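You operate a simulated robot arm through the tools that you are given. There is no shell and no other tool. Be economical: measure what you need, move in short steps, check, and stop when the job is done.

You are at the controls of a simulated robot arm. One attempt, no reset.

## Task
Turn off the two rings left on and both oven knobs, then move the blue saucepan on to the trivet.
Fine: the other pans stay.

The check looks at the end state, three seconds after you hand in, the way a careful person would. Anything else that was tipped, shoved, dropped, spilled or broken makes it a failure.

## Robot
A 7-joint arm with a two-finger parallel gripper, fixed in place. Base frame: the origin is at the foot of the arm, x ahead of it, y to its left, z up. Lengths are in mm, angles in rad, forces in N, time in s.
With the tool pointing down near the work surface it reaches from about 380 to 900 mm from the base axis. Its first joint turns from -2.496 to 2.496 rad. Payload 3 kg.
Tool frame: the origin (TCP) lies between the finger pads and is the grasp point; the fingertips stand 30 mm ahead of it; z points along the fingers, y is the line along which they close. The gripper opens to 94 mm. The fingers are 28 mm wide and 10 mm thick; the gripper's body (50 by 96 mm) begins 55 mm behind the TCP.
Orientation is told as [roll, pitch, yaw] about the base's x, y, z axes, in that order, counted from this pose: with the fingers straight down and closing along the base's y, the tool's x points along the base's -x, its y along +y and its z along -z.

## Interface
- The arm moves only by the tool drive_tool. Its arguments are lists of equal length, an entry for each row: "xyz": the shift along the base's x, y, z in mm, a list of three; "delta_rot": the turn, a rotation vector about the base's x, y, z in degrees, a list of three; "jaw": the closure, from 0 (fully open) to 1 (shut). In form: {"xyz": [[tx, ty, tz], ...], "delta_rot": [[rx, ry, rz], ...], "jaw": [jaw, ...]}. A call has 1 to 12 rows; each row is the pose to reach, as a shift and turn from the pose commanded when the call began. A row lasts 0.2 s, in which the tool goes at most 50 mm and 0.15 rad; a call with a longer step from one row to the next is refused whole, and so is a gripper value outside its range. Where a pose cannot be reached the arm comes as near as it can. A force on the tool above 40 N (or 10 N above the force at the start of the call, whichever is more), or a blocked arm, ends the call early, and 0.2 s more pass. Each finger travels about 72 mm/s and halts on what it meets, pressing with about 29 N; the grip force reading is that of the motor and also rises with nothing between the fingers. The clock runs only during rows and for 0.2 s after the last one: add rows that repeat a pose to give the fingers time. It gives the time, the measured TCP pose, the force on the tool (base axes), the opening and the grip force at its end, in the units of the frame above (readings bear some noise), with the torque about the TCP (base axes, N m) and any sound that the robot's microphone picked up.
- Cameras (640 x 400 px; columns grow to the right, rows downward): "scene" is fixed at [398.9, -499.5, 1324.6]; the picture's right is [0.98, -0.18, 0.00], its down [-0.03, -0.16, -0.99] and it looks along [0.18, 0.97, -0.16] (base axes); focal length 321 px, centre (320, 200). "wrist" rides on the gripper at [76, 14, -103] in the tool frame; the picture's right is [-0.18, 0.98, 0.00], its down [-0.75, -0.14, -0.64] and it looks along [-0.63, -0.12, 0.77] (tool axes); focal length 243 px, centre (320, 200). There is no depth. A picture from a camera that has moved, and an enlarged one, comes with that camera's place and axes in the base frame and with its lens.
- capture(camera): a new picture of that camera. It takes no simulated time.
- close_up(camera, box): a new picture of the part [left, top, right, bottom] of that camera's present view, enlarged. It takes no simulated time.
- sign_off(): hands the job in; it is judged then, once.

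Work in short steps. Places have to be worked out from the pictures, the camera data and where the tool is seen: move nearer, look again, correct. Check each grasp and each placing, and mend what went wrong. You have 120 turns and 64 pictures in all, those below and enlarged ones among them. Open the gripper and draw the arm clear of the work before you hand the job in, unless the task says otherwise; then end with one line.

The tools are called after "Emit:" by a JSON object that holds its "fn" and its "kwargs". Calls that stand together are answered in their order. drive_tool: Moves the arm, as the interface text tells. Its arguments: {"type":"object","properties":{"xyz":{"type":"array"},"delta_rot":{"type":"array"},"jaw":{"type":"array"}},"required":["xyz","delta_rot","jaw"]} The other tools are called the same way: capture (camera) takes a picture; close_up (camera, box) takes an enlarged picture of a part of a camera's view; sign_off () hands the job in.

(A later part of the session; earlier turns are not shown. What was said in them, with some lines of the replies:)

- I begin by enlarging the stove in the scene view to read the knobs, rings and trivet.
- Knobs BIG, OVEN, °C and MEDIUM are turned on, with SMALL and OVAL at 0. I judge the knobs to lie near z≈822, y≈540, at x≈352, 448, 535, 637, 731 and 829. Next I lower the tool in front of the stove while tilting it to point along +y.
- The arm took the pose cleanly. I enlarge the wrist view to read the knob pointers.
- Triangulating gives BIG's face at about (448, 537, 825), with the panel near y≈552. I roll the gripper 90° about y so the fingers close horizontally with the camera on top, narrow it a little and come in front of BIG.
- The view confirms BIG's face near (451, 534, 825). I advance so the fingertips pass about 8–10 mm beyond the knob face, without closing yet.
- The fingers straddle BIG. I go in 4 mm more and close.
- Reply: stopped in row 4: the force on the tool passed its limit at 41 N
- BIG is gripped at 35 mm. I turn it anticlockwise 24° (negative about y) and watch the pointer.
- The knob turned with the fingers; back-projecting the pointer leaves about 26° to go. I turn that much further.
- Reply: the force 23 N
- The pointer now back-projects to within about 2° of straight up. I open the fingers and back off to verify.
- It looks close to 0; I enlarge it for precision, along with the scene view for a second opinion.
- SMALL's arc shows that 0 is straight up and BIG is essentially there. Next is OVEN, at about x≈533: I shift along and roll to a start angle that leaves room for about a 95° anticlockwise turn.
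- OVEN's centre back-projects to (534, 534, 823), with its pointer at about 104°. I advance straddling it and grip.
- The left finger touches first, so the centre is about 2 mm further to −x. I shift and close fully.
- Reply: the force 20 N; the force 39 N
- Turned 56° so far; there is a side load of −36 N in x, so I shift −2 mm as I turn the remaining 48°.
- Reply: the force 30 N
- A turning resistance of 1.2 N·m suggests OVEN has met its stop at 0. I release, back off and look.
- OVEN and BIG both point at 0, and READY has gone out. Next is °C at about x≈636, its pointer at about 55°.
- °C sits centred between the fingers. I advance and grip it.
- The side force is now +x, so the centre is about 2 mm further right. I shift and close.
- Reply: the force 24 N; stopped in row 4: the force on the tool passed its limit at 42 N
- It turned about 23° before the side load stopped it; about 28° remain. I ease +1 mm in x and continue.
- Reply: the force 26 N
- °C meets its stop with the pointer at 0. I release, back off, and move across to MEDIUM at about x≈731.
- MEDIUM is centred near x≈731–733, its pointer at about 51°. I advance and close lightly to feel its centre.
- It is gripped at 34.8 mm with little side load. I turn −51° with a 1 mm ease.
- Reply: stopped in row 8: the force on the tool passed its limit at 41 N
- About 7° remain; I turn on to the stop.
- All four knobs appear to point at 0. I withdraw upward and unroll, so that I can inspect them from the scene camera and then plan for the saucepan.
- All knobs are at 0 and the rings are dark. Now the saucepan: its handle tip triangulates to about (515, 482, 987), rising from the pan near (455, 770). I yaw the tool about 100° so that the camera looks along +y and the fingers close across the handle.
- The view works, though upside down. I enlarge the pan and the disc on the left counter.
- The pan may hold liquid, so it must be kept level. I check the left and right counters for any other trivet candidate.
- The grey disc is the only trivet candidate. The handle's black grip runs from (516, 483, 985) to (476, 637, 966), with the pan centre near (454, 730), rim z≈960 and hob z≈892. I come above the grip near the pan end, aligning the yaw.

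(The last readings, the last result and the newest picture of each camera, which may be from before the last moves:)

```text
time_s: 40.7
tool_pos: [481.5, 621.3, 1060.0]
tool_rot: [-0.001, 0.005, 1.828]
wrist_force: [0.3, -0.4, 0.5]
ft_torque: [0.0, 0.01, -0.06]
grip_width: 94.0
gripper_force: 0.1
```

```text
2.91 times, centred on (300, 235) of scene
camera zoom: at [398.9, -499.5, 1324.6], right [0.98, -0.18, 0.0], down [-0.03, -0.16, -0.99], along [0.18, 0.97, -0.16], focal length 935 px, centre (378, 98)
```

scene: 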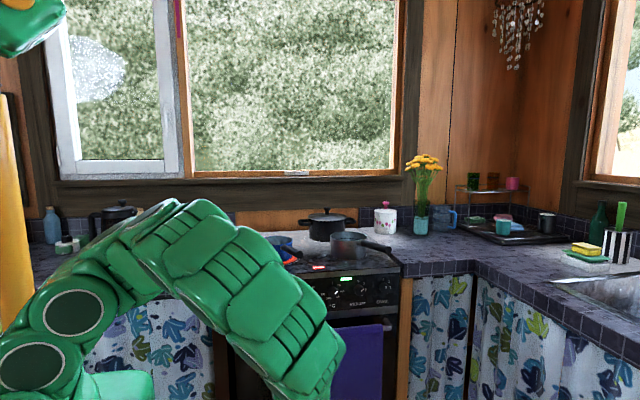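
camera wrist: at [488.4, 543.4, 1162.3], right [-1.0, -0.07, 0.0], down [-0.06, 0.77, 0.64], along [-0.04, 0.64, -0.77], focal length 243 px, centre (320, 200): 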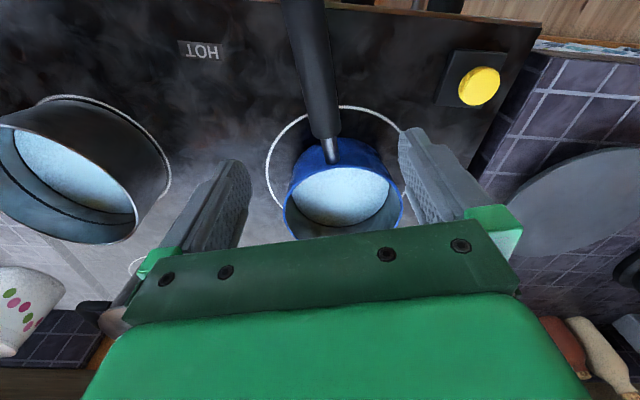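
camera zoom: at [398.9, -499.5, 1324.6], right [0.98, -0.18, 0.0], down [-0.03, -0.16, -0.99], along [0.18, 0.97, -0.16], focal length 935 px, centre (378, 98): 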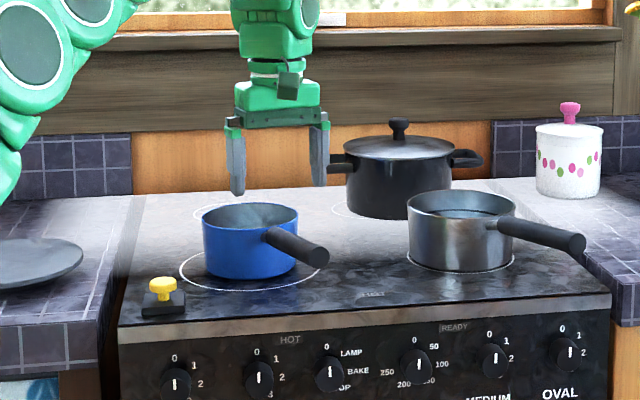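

The handle passes through (482, 621) at about 14.6°, matching the gripper. I descend to the grip height with the jaws open.

Emit:
{"fn": "drive_tool", "kwargs": {"xyz": [[1, 0, -30], [1, 0, -60], [1, 0, -80], [1, 0, -92]], "delta_rot": [[0, 0, 0], [0, 0, 0], [0, 0, 0], [0, 0, 0]], "jaw": [0, 0, 0, 0]}}

Emit:
{"fn": "capture", "kwargs": {"camera": "wrist"}}

Emit:
{"fn": "close_up", "kwargs": {"camera": "scene", "box": [230, 190, 350, 290]}}

```text
time_s: 41.7
tool_pos: [483.7, 621.9, 967.4]
tool_rot: [-0.002, 0.002, 1.829]
wrist_force: [-0.3, 0.0, -0.7]
ft_torque: [0.0, -0.02, -0.01]
grip_width: 94.0
gripper_force: 0.0
```

```text
27 pictures are left
camera wrist: at [489.9, 543.4, 1070.4], right [-1.0, -0.07, 0.0], down [-0.06, 0.77, 0.64], along [-0.04, 0.64, -0.77], focal length 243 px, centre (320, 200)
```

wrist: 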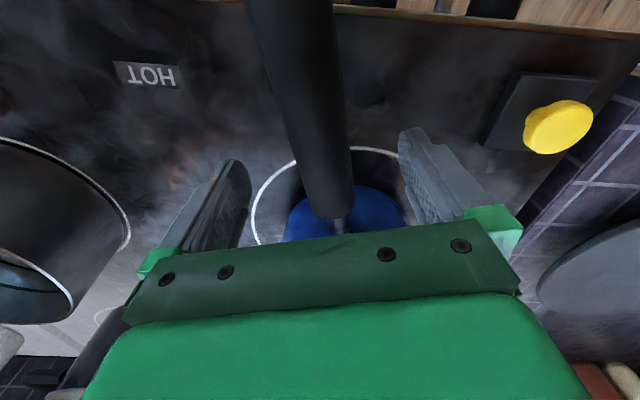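

```text
4.00 times, centred on (290, 240) of scene
camera zoom: at [398.9, -499.5, 1324.6], right [0.98, -0.18, 0.0], down [-0.03, -0.16, -0.99], along [0.18, 0.97, -0.16], focal length 1285 px, centre (440, 40)
```

zoom: 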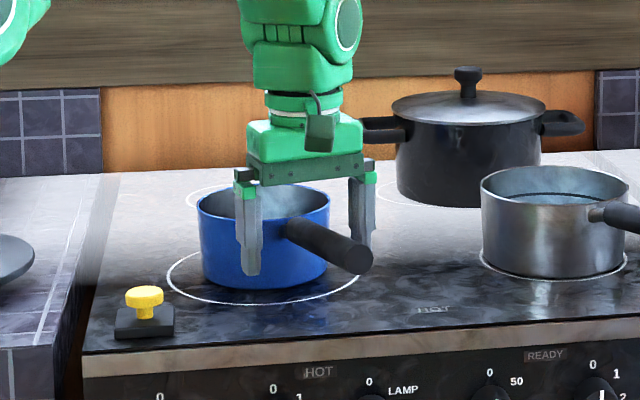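

The handle lies between the fingers. I close partway to sense the centring before gripping.

Emit:
{"fn": "drive_tool", "kwargs": {"xyz": [[0, 0, 0], [0, 0, 0], [0, 0, 0], [0, 0, 0]], "delta_rot": [[0, 0, 0], [0, 0, 0], [0, 0, 0], [0, 0, 0]], "jaw": [0.3, 0.6, 0.65, 0.65]}}

Emit:
{"fn": "close_up", "kwargs": {"camera": "wrist", "box": [200, 60, 460, 260]}}

```text
time_s: 42.7
tool_pos: [483.6, 622.1, 968.1]
tool_rot: [-0.004, 0.003, 1.829]
wrist_force: [-0.9, 0.1, 0.1]
ft_torque: [-0.03, 0.0, -0.03]
grip_width: 32.8
gripper_force: 0.1
```

```text
2.00 times, centred on (330, 160) of wrist
camera zoom: at [490.0, 543.3, 1070.7], right [-1.0, -0.07, 0.0], down [-0.06, 0.77, 0.64], along [-0.04, 0.64, -0.77], focal length 485 px, centre (300, 280)
```

zoom: 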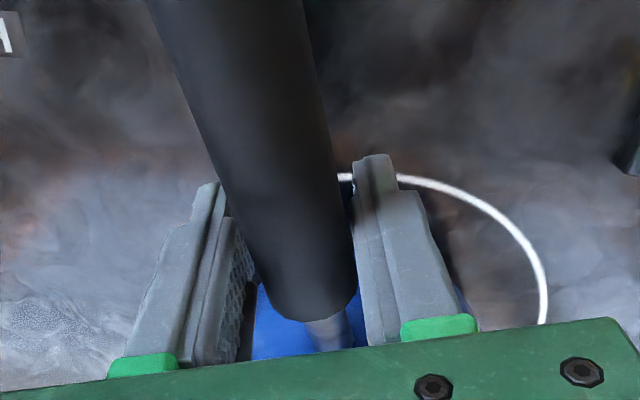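

No contact yet; the gap is larger on the +x side, so I shift −3 mm across and grip fully.

Emit:
{"fn": "drive_tool", "kwargs": {"xyz": [[-3, 0, 0], [-3, 0, 0], [-3, 0, 0], [-3, 0, 0], [-3, 0, 0]], "delta_rot": [[0, 0, 0], [0, 0, 0], [0, 0, 0], [0, 0, 0], [0, 0, 0]], "jaw": [0.65, 0.72, 1.0, 1.0, 1.0]}}

```text
time_s: 43.9
tool_pos: [479.1, 621.4, 969.2]
tool_rot: [-0.004, 0.004, 1.831]
wrist_force: [-0.9, -0.3, -0.2]
ft_torque: [0.04, 0.06, 0.2]
grip_width: 29.0
gripper_force: 28.6
```

Gripped at 29 mm. I lift 8 mm and look for any droop.

Emit:
{"fn": "drive_tool", "kwargs": {"xyz": [[0, 0, 2], [0, 0, 4], [0, 0, 6], [0, 0, 8], [0, 0, 8]], "delta_rot": [[0, 0, 0], [0, 0, 0], [0, 0, 0], [0, 0, 0], [0, 0, 0]], "jaw": [1, 1, 1, 1, 1]}}

Emit:
{"fn": "close_up", "kwargs": {"camera": "scene", "box": [230, 190, 350, 290]}}

```text
time_s: 45.1
tool_pos: [480.9, 621.7, 975.5]
tool_rot: [-0.003, 0.004, 1.828]
wrist_force: [0.4, -0.3, -6.1]
ft_torque: [-0.39, -0.08, 0.01]
grip_width: 29.1
gripper_force: 28.8
```

```text
4.00 times, centred on (290, 240) of scene
camera zoom: at [398.9, -499.5, 1324.6], right [0.98, -0.18, 0.0], down [-0.03, -0.16, -0.99], along [0.18, 0.97, -0.16], focal length 1285 px, centre (440, 40)
```

zoom: 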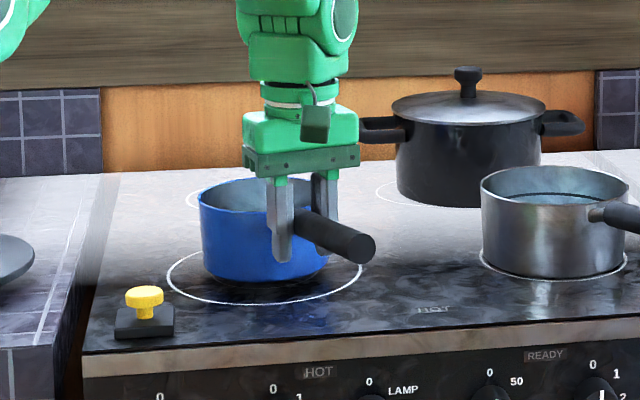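

It carries about 6 N and rose level. I lift 45 mm more and check again.

Emit:
{"fn": "drive_tool", "kwargs": {"xyz": [[0, 0, 6], [0, 0, 14], [0, 0, 24], [0, 0, 34], [0, 0, 42], [0, 0, 45], [0, 0, 45]], "delta_rot": [[0, 0, 0], [0, 0, 0], [0, 0, 0], [0, 0, 0], [0, 0, 0], [0, 0, 0], [0, 0, 0]], "jaw": [1, 1, 1, 1, 1, 1, 1]}}

Emit:
{"fn": "close_up", "kwargs": {"camera": "scene", "box": [130, 170, 370, 310]}}

Emit:
{"fn": "capture", "kwargs": {"camera": "wrist"}}

```text
time_s: 46.7
tool_pos: [479.8, 619.4, 1021.3]
tool_rot: [-0.003, 0.003, 1.83]
wrist_force: [0.7, 0.6, -6.4]
ft_torque: [-0.43, -0.11, -0.05]
grip_width: 28.7
gripper_force: 29.2
```

```text
2.67 times, centred on (250, 240) of scene
camera zoom: at [398.9, -499.5, 1324.6], right [0.98, -0.18, 0.0], down [-0.03, -0.16, -0.99], along [0.18, 0.97, -0.16], focal length 857 px, centre (507, 93)
```

zoom: 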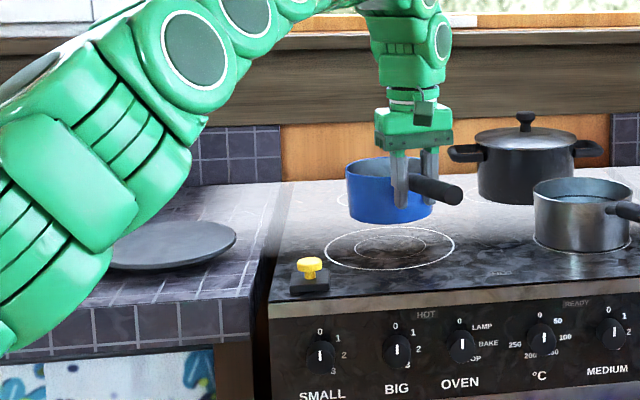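

```text
22 pictures are left
camera wrist: at [486.7, 542.6, 1123.5], right [-1.0, -0.07, 0.0], down [-0.06, 0.77, 0.64], along [-0.04, 0.64, -0.77], focal length 243 px, centre (320, 200)
```

wrist: 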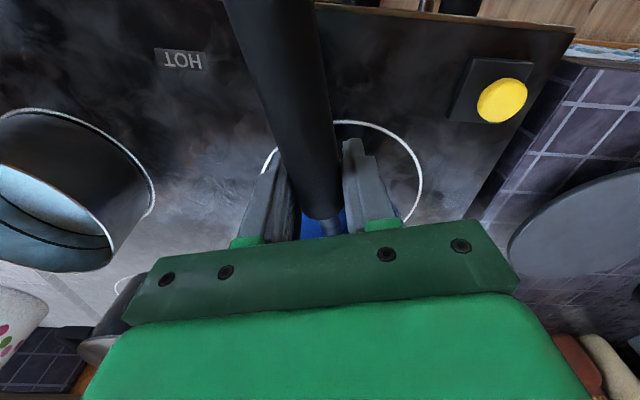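

The pan hangs level at about 0.65 kg. I carry it sideways, with extra height, towards the trivet, and will look again part-way.

Emit:
{"fn": "drive_tool", "kwargs": {"xyz": [[0, 0, 10], [-5, 0, 20], [-15, 2, 30], [-33, 4, 30], [-52, 6, 30], [-71, 9, 30], [-90, 12, 30], [-109, 15, 30], [-128, 18, 30], [-145, 20, 30], [-155, 20, 30], [-160, 20, 30]], "delta_rot": [[0, 0, 0], [0, 0, 0], [0, 0, 0], [0, 0, 0], [0, 0, 0], [0, 0, 0], [0, 0, 0], [0, 0, 0], [0, 0, 0], [0, 0, 0], [0, 0, 0], [0, 0, 0]], "jaw": [1, 1, 1, 1, 1, 1, 1, 1, 1, 1, 1, 1]}}

Emit:
{"fn": "capture", "kwargs": {"camera": "wrist"}}

Emit:
{"fn": "close_up", "kwargs": {"camera": "scene", "box": [130, 170, 370, 310]}}

```text
time_s: 49.3
tool_pos: [320.4, 640.5, 1050.2]
tool_rot: [-0.003, 0.004, 1.828]
wrist_force: [0.8, 0.3, -6.0]
ft_torque: [-0.38, -0.15, 0.0]
grip_width: 28.6
gripper_force: 29.2
```

```text
21 pictures are left
camera wrist: at [326.6, 562.3, 1153.3], right [-1.0, -0.07, 0.0], down [-0.06, 0.77, 0.64], along [-0.04, 0.64, -0.77], focal length 243 px, centre (320, 200)
```

wrist: 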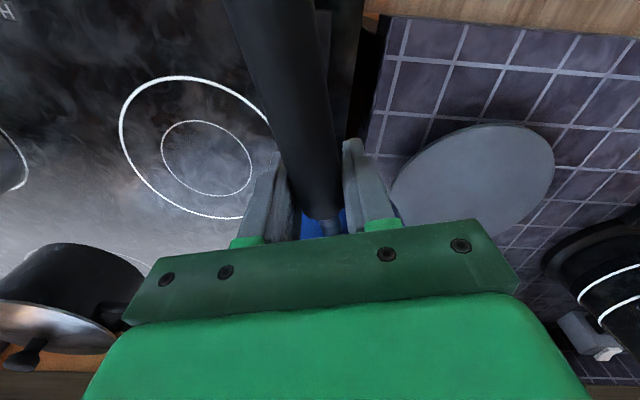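

```text
2.67 times, centred on (250, 240) of scene
camera zoom: at [398.9, -499.5, 1324.6], right [0.98, -0.18, 0.0], down [-0.03, -0.16, -0.99], along [0.18, 0.97, -0.16], focal length 857 px, centre (507, 93)
```

zoom: 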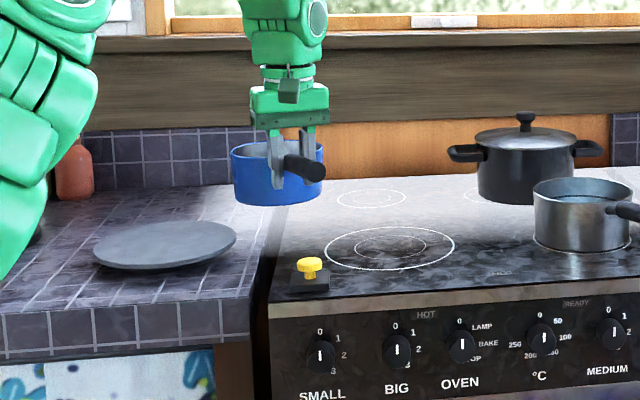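

The trivet's centre fits to about (128, 754) with its top at z≈909 and radius ≈104; the pan centre sits about (−27, +106) from the TCP. So the target TCP is about (155, 648), and I move over it at the present height.

Emit:
{"fn": "drive_tool", "kwargs": {"xyz": [[-5, 0, 0], [-15, 1, 0], [-32, 2, 0], [-50, 3, 0], [-68, 4, 0], [-86, 5, 0], [-104, 6, 0], [-122, 7, 0], [-140, 8, 0], [-153, 8, 0], [-161, 8, 0], [-165, 8, 0]], "delta_rot": [[0, 0, 0], [0, 0, 0], [0, 0, 0], [0, 0, 0], [0, 0, 0], [0, 0, 0], [0, 0, 0], [0, 0, 0], [0, 0, 0], [0, 0, 0], [0, 0, 0], [0, 0, 0]], "jaw": [1, 1, 1, 1, 1, 1, 1, 1, 1, 1, 1, 1]}}

Emit:
{"fn": "capture", "kwargs": {"camera": "wrist"}}

Emit:
{"fn": "close_up", "kwargs": {"camera": "scene", "box": [100, 180, 290, 300]}}

```text
time_s: 51.9
tool_pos: [155.2, 648.7, 1051.2]
tool_rot: [-0.004, 0.003, 1.825]
wrist_force: [0.5, -0.1, -5.4]
ft_torque: [-0.4, -0.09, 0.02]
grip_width: 28.7
gripper_force: 29.4
```

```text
19 pictures are left
camera wrist: at [161.9, 570.4, 1153.8], right [-1.0, -0.07, 0.0], down [-0.06, 0.77, 0.64], along [-0.04, 0.64, -0.77], focal length 243 px, centre (320, 200)
```

wrist: 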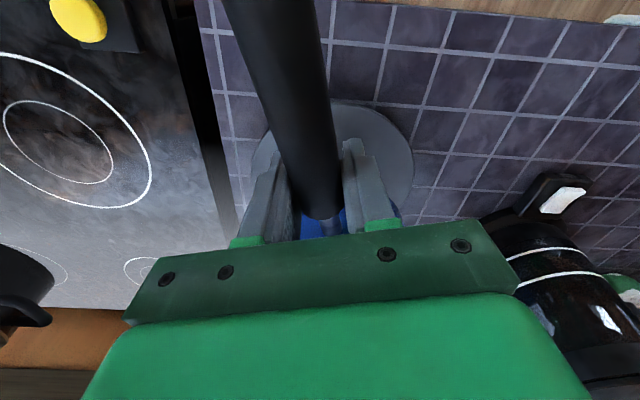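

```text
3.33 times, centred on (195, 240) of scene
camera zoom: at [398.9, -499.5, 1324.6], right [0.98, -0.18, 0.0], down [-0.03, -0.16, -0.99], along [0.18, 0.97, -0.16], focal length 1071 px, centre (737, 67)
```

zoom: 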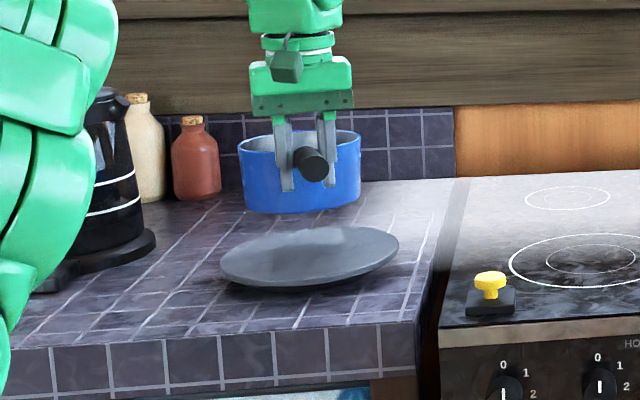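

Pan and trivet agree to within a few mm; I correct (+3, −3) and lower 48 mm, leaving about 15 mm.

Emit:
{"fn": "drive_tool", "kwargs": {"xyz": [[1, -1, -6], [2, -2, -14], [3, -3, -24], [3, -3, -34], [3, -3, -43], [3, -3, -48], [3, -3, -48]], "delta_rot": [[0, 0, 0], [0, 0, 0], [0, 0, 0], [0, 0, 0], [0, 0, 0], [0, 0, 0], [0, 0, 0]], "jaw": [1, 1, 1, 1, 1, 1, 1]}}

Emit:
{"fn": "close_up", "kwargs": {"camera": "scene", "box": [100, 180, 290, 300]}}

```text
time_s: 53.5
tool_pos: [157.9, 647.0, 1003.6]
tool_rot: [-0.005, 0.004, 1.83]
wrist_force: [-0.4, -0.3, -5.3]
ft_torque: [-0.41, -0.1, 0.01]
grip_width: 29.0
gripper_force: 29.1
```

```text
3.33 times, centred on (195, 240) of scene
camera zoom: at [398.9, -499.5, 1324.6], right [0.98, -0.18, 0.0], down [-0.03, -0.16, -0.99], along [0.18, 0.97, -0.16], focal length 1071 px, centre (737, 67)
```

zoom: 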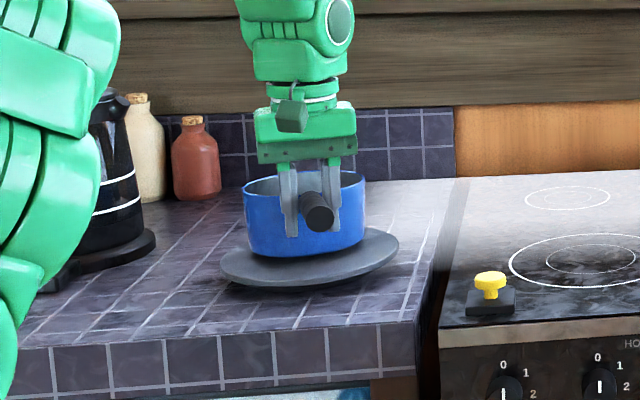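

It is centred over the trivet. I lower in small steps, watching the force for touchdown.

Emit:
{"fn": "drive_tool", "kwargs": {"xyz": [[0, 0, -3], [0, 0, -6], [0, 0, -9], [0, 0, -11], [0, 0, -12]], "delta_rot": [[0, 0, 0], [0, 0, 0], [0, 0, 0], [0, 0, 0], [0, 0, 0]], "jaw": [1, 1, 1, 1, 1]}}

```text
time_s: 54.7
tool_pos: [157.4, 644.9, 991.6]
tool_rot: [-0.003, 0.003, 1.829]
wrist_force: [0.8, -8.8, 15.9]
ft_torque: [0.38, 0.14, 0.08]
grip_width: 28.7
gripper_force: 29.1
```

It has touched down with about 16 N upward. I ease up 1 mm and check that the pan sits flat before opening.

Emit:
{"fn": "drive_tool", "kwargs": {"xyz": [[0, 0, 1], [0, 0, 1]], "delta_rot": [[0, 0, 0], [0, 0, 0]], "jaw": [1, 1]}}

Emit:
{"fn": "close_up", "kwargs": {"camera": "scene", "box": [140, 200, 260, 290]}}

```text
time_s: 55.3
tool_pos: [158.4, 644.6, 991.1]
tool_rot: [-0.004, 0.004, 1.829]
wrist_force: [-1.4, 0.2, -0.3]
ft_torque: [-0.09, -0.01, 0.02]
grip_width: 28.8
gripper_force: 29.4
```

```text
4.44 times, centred on (200, 245) of scene
camera zoom: at [398.9, -499.5, 1324.6], right [0.98, -0.18, 0.0], down [-0.03, -0.16, -0.99], along [0.18, 0.97, -0.16], focal length 1428 px, centre (853, 0)
```

zoom: 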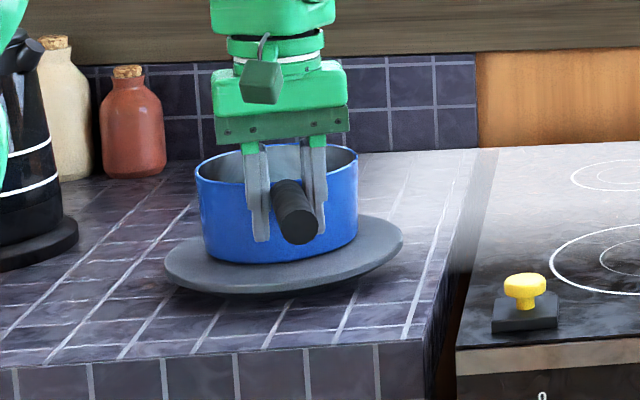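

The pan is down and level but looks about 15 mm behind the trivet's centre. I lift it 8 mm, bring it forward 14 mm and set it down again.

Emit:
{"fn": "drive_tool", "kwargs": {"xyz": [[0, 0, 3], [0, 0, 6], [0, 0, 9], [0, -5, 9], [0, -10, 9], [0, -14, 9], [0, -14, 9], [0, -14, 6], [0, -14, 3], [0, -14, 1], [0, -14, 0]], "delta_rot": [[0, 0, 0], [0, 0, 0], [0, 0, 0], [0, 0, 0], [0, 0, 0], [0, 0, 0], [0, 0, 0], [0, 0, 0], [0, 0, 0], [0, 0, 0], [0, 0, 0]], "jaw": [1, 1, 1, 1, 1, 1, 1, 1, 1, 1, 1]}}

Emit:
{"fn": "close_up", "kwargs": {"camera": "scene", "box": [140, 200, 260, 290]}}

```text
time_s: 57.7
tool_pos: [158.3, 631.2, 992.8]
tool_rot: [-0.003, 0.002, 1.829]
wrist_force: [-0.1, -0.7, 2.1]
ft_torque: [0.59, 0.13, 0.04]
grip_width: 28.9
gripper_force: 28.9
```

```text
4.44 times, centred on (200, 245) of scene
camera zoom: at [398.9, -499.5, 1324.6], right [0.98, -0.18, 0.0], down [-0.03, -0.16, -0.99], along [0.18, 0.97, -0.16], focal length 1428 px, centre (853, 0)
```

zoom: 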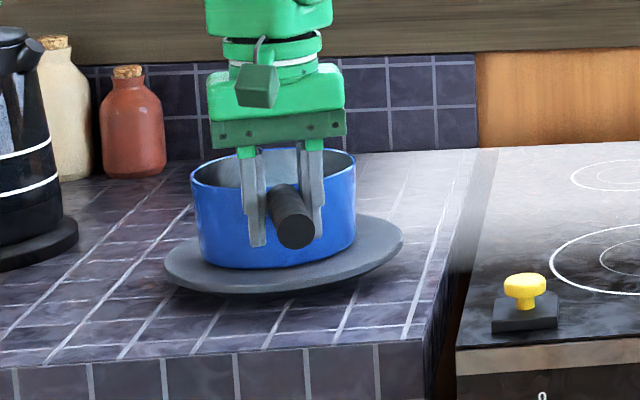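

Well placed now, with the load on the trivet. I open the fingers.

Emit:
{"fn": "drive_tool", "kwargs": {"xyz": [[0, 0, 0], [0, 0, 0], [0, 0, 0], [0, 0, 0], [0, 0, 0]], "delta_rot": [[0, 0, 0], [0, 0, 0], [0, 0, 0], [0, 0, 0], [0, 0, 0]], "jaw": [0.65, 0.5, 0.3, 0.1, 0]}}

Emit:
{"fn": "capture", "kwargs": {"camera": "wrist"}}

```text
time_s: 58.9
tool_pos: [157.1, 630.7, 992.7]
tool_rot: [-0.003, 0.003, 1.828]
wrist_force: [-0.1, 0.5, 0.7]
ft_torque: [0.0, -0.01, 0.0]
grip_width: 94.1
gripper_force: 0.0
```

```text
14 pictures are left
camera wrist: at [164.4, 553.5, 1094.7], right [-1.0, -0.07, 0.0], down [-0.06, 0.77, 0.64], along [-0.04, 0.64, -0.77], focal length 243 px, centre (320, 200)
```

wrist: 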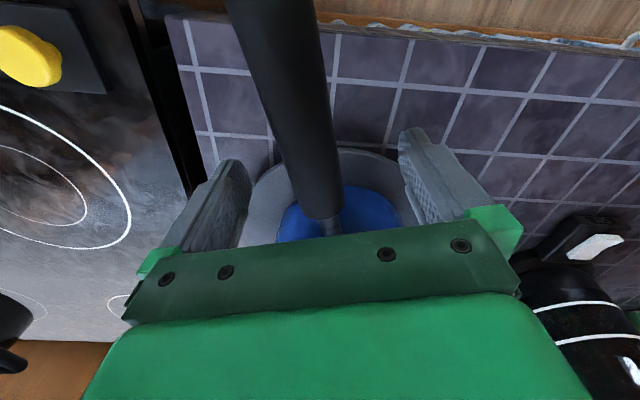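

The handle is free. I rise straight up, well clear, then draw back towards open space.

Emit:
{"fn": "drive_tool", "kwargs": {"xyz": [[0, 0, 15], [0, 0, 35], [0, 0, 65], [0, 0, 100], [0, 0, 140], [0, 0, 180], [20, -30, 210], [50, -65, 225], [85, -100, 225], [120, -135, 225], [155, -170, 225], [190, -200, 225]], "delta_rot": [[0, 0, 0], [0, 0, 0], [0, 0, 0], [0, 0, 0], [0, 0, 0], [0, 0, 0], [0, 0, 0], [0, 0, 0], [0, 0, 0], [0, 0, 0], [0, 0, 0], [0, 0, 0]], "jaw": [0, 0, 0, 0, 0, 0, 0, 0, 0, 0, 0, 0]}}

Emit:
{"fn": "capture", "kwargs": {"camera": "scene"}}

Emit:
{"fn": "capture", "kwargs": {"camera": "wrist"}}

Emit:
{"fn": "close_up", "kwargs": {"camera": "scene", "box": [130, 190, 410, 350]}}

```text
time_s: 61.5
tool_pos: [346.7, 431.6, 1219.7]
tool_rot: [-0.003, 0.004, 1.829]
wrist_force: [0.1, -0.4, -0.1]
ft_torque: [0.01, 0.0, -0.01]
grip_width: 94.2
gripper_force: 0.1
```

```text
13 pictures are left
```

scene: 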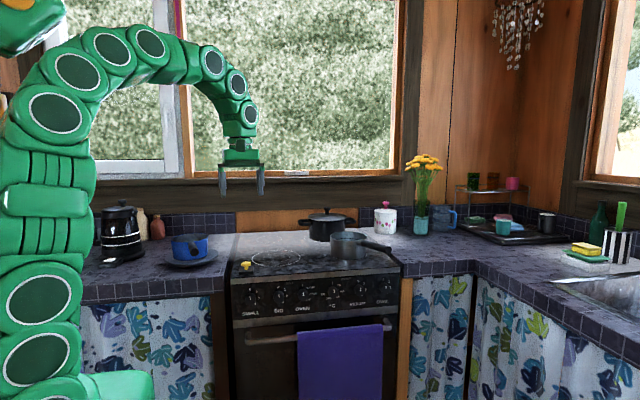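

```text
12 pictures are left
camera wrist: at [352.7, 353.6, 1321.2], right [-1.0, -0.07, 0.0], down [-0.06, 0.77, 0.64], along [-0.04, 0.64, -0.77], focal length 243 px, centre (320, 200)
```

wrist: 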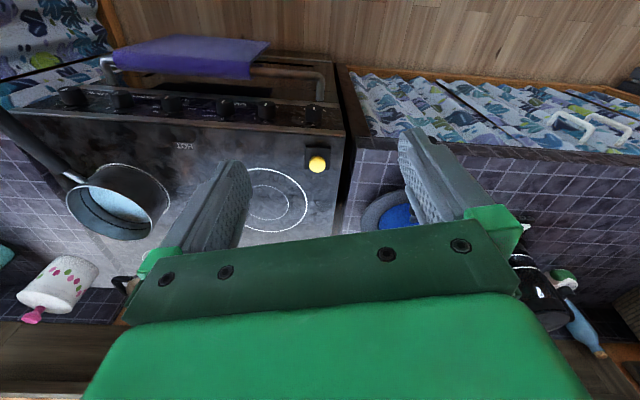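

```text
2.29 times, centred on (270, 270) of scene
camera zoom: at [398.9, -499.5, 1324.6], right [0.98, -0.18, 0.0], down [-0.03, -0.16, -0.99], along [0.18, 0.97, -0.16], focal length 734 px, centre (434, 40)
```

zoom: 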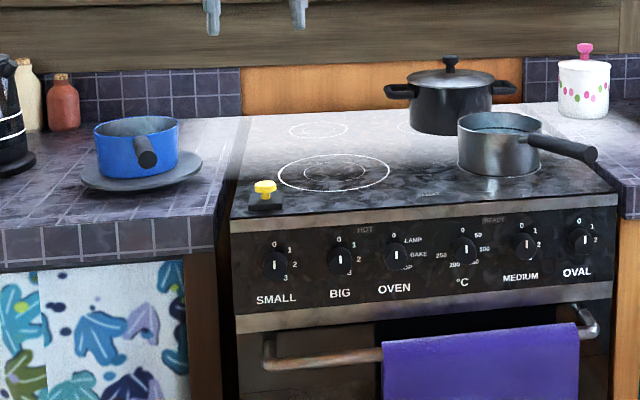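

The saucepan sits flat on the trivet, all knobs read 0, the rings are dark, the other pans have not been touched, and the arm is clear with the gripper open. I hand in.

Emit:
{"fn": "sign_off", "kwargs": {}}

```text
The job is handed in.
```

I turned the BIG and MEDIUM rings and both oven knobs to 0, and the blue saucepan is on the trivet, level and roughly centred; the other pans stayed where they were.
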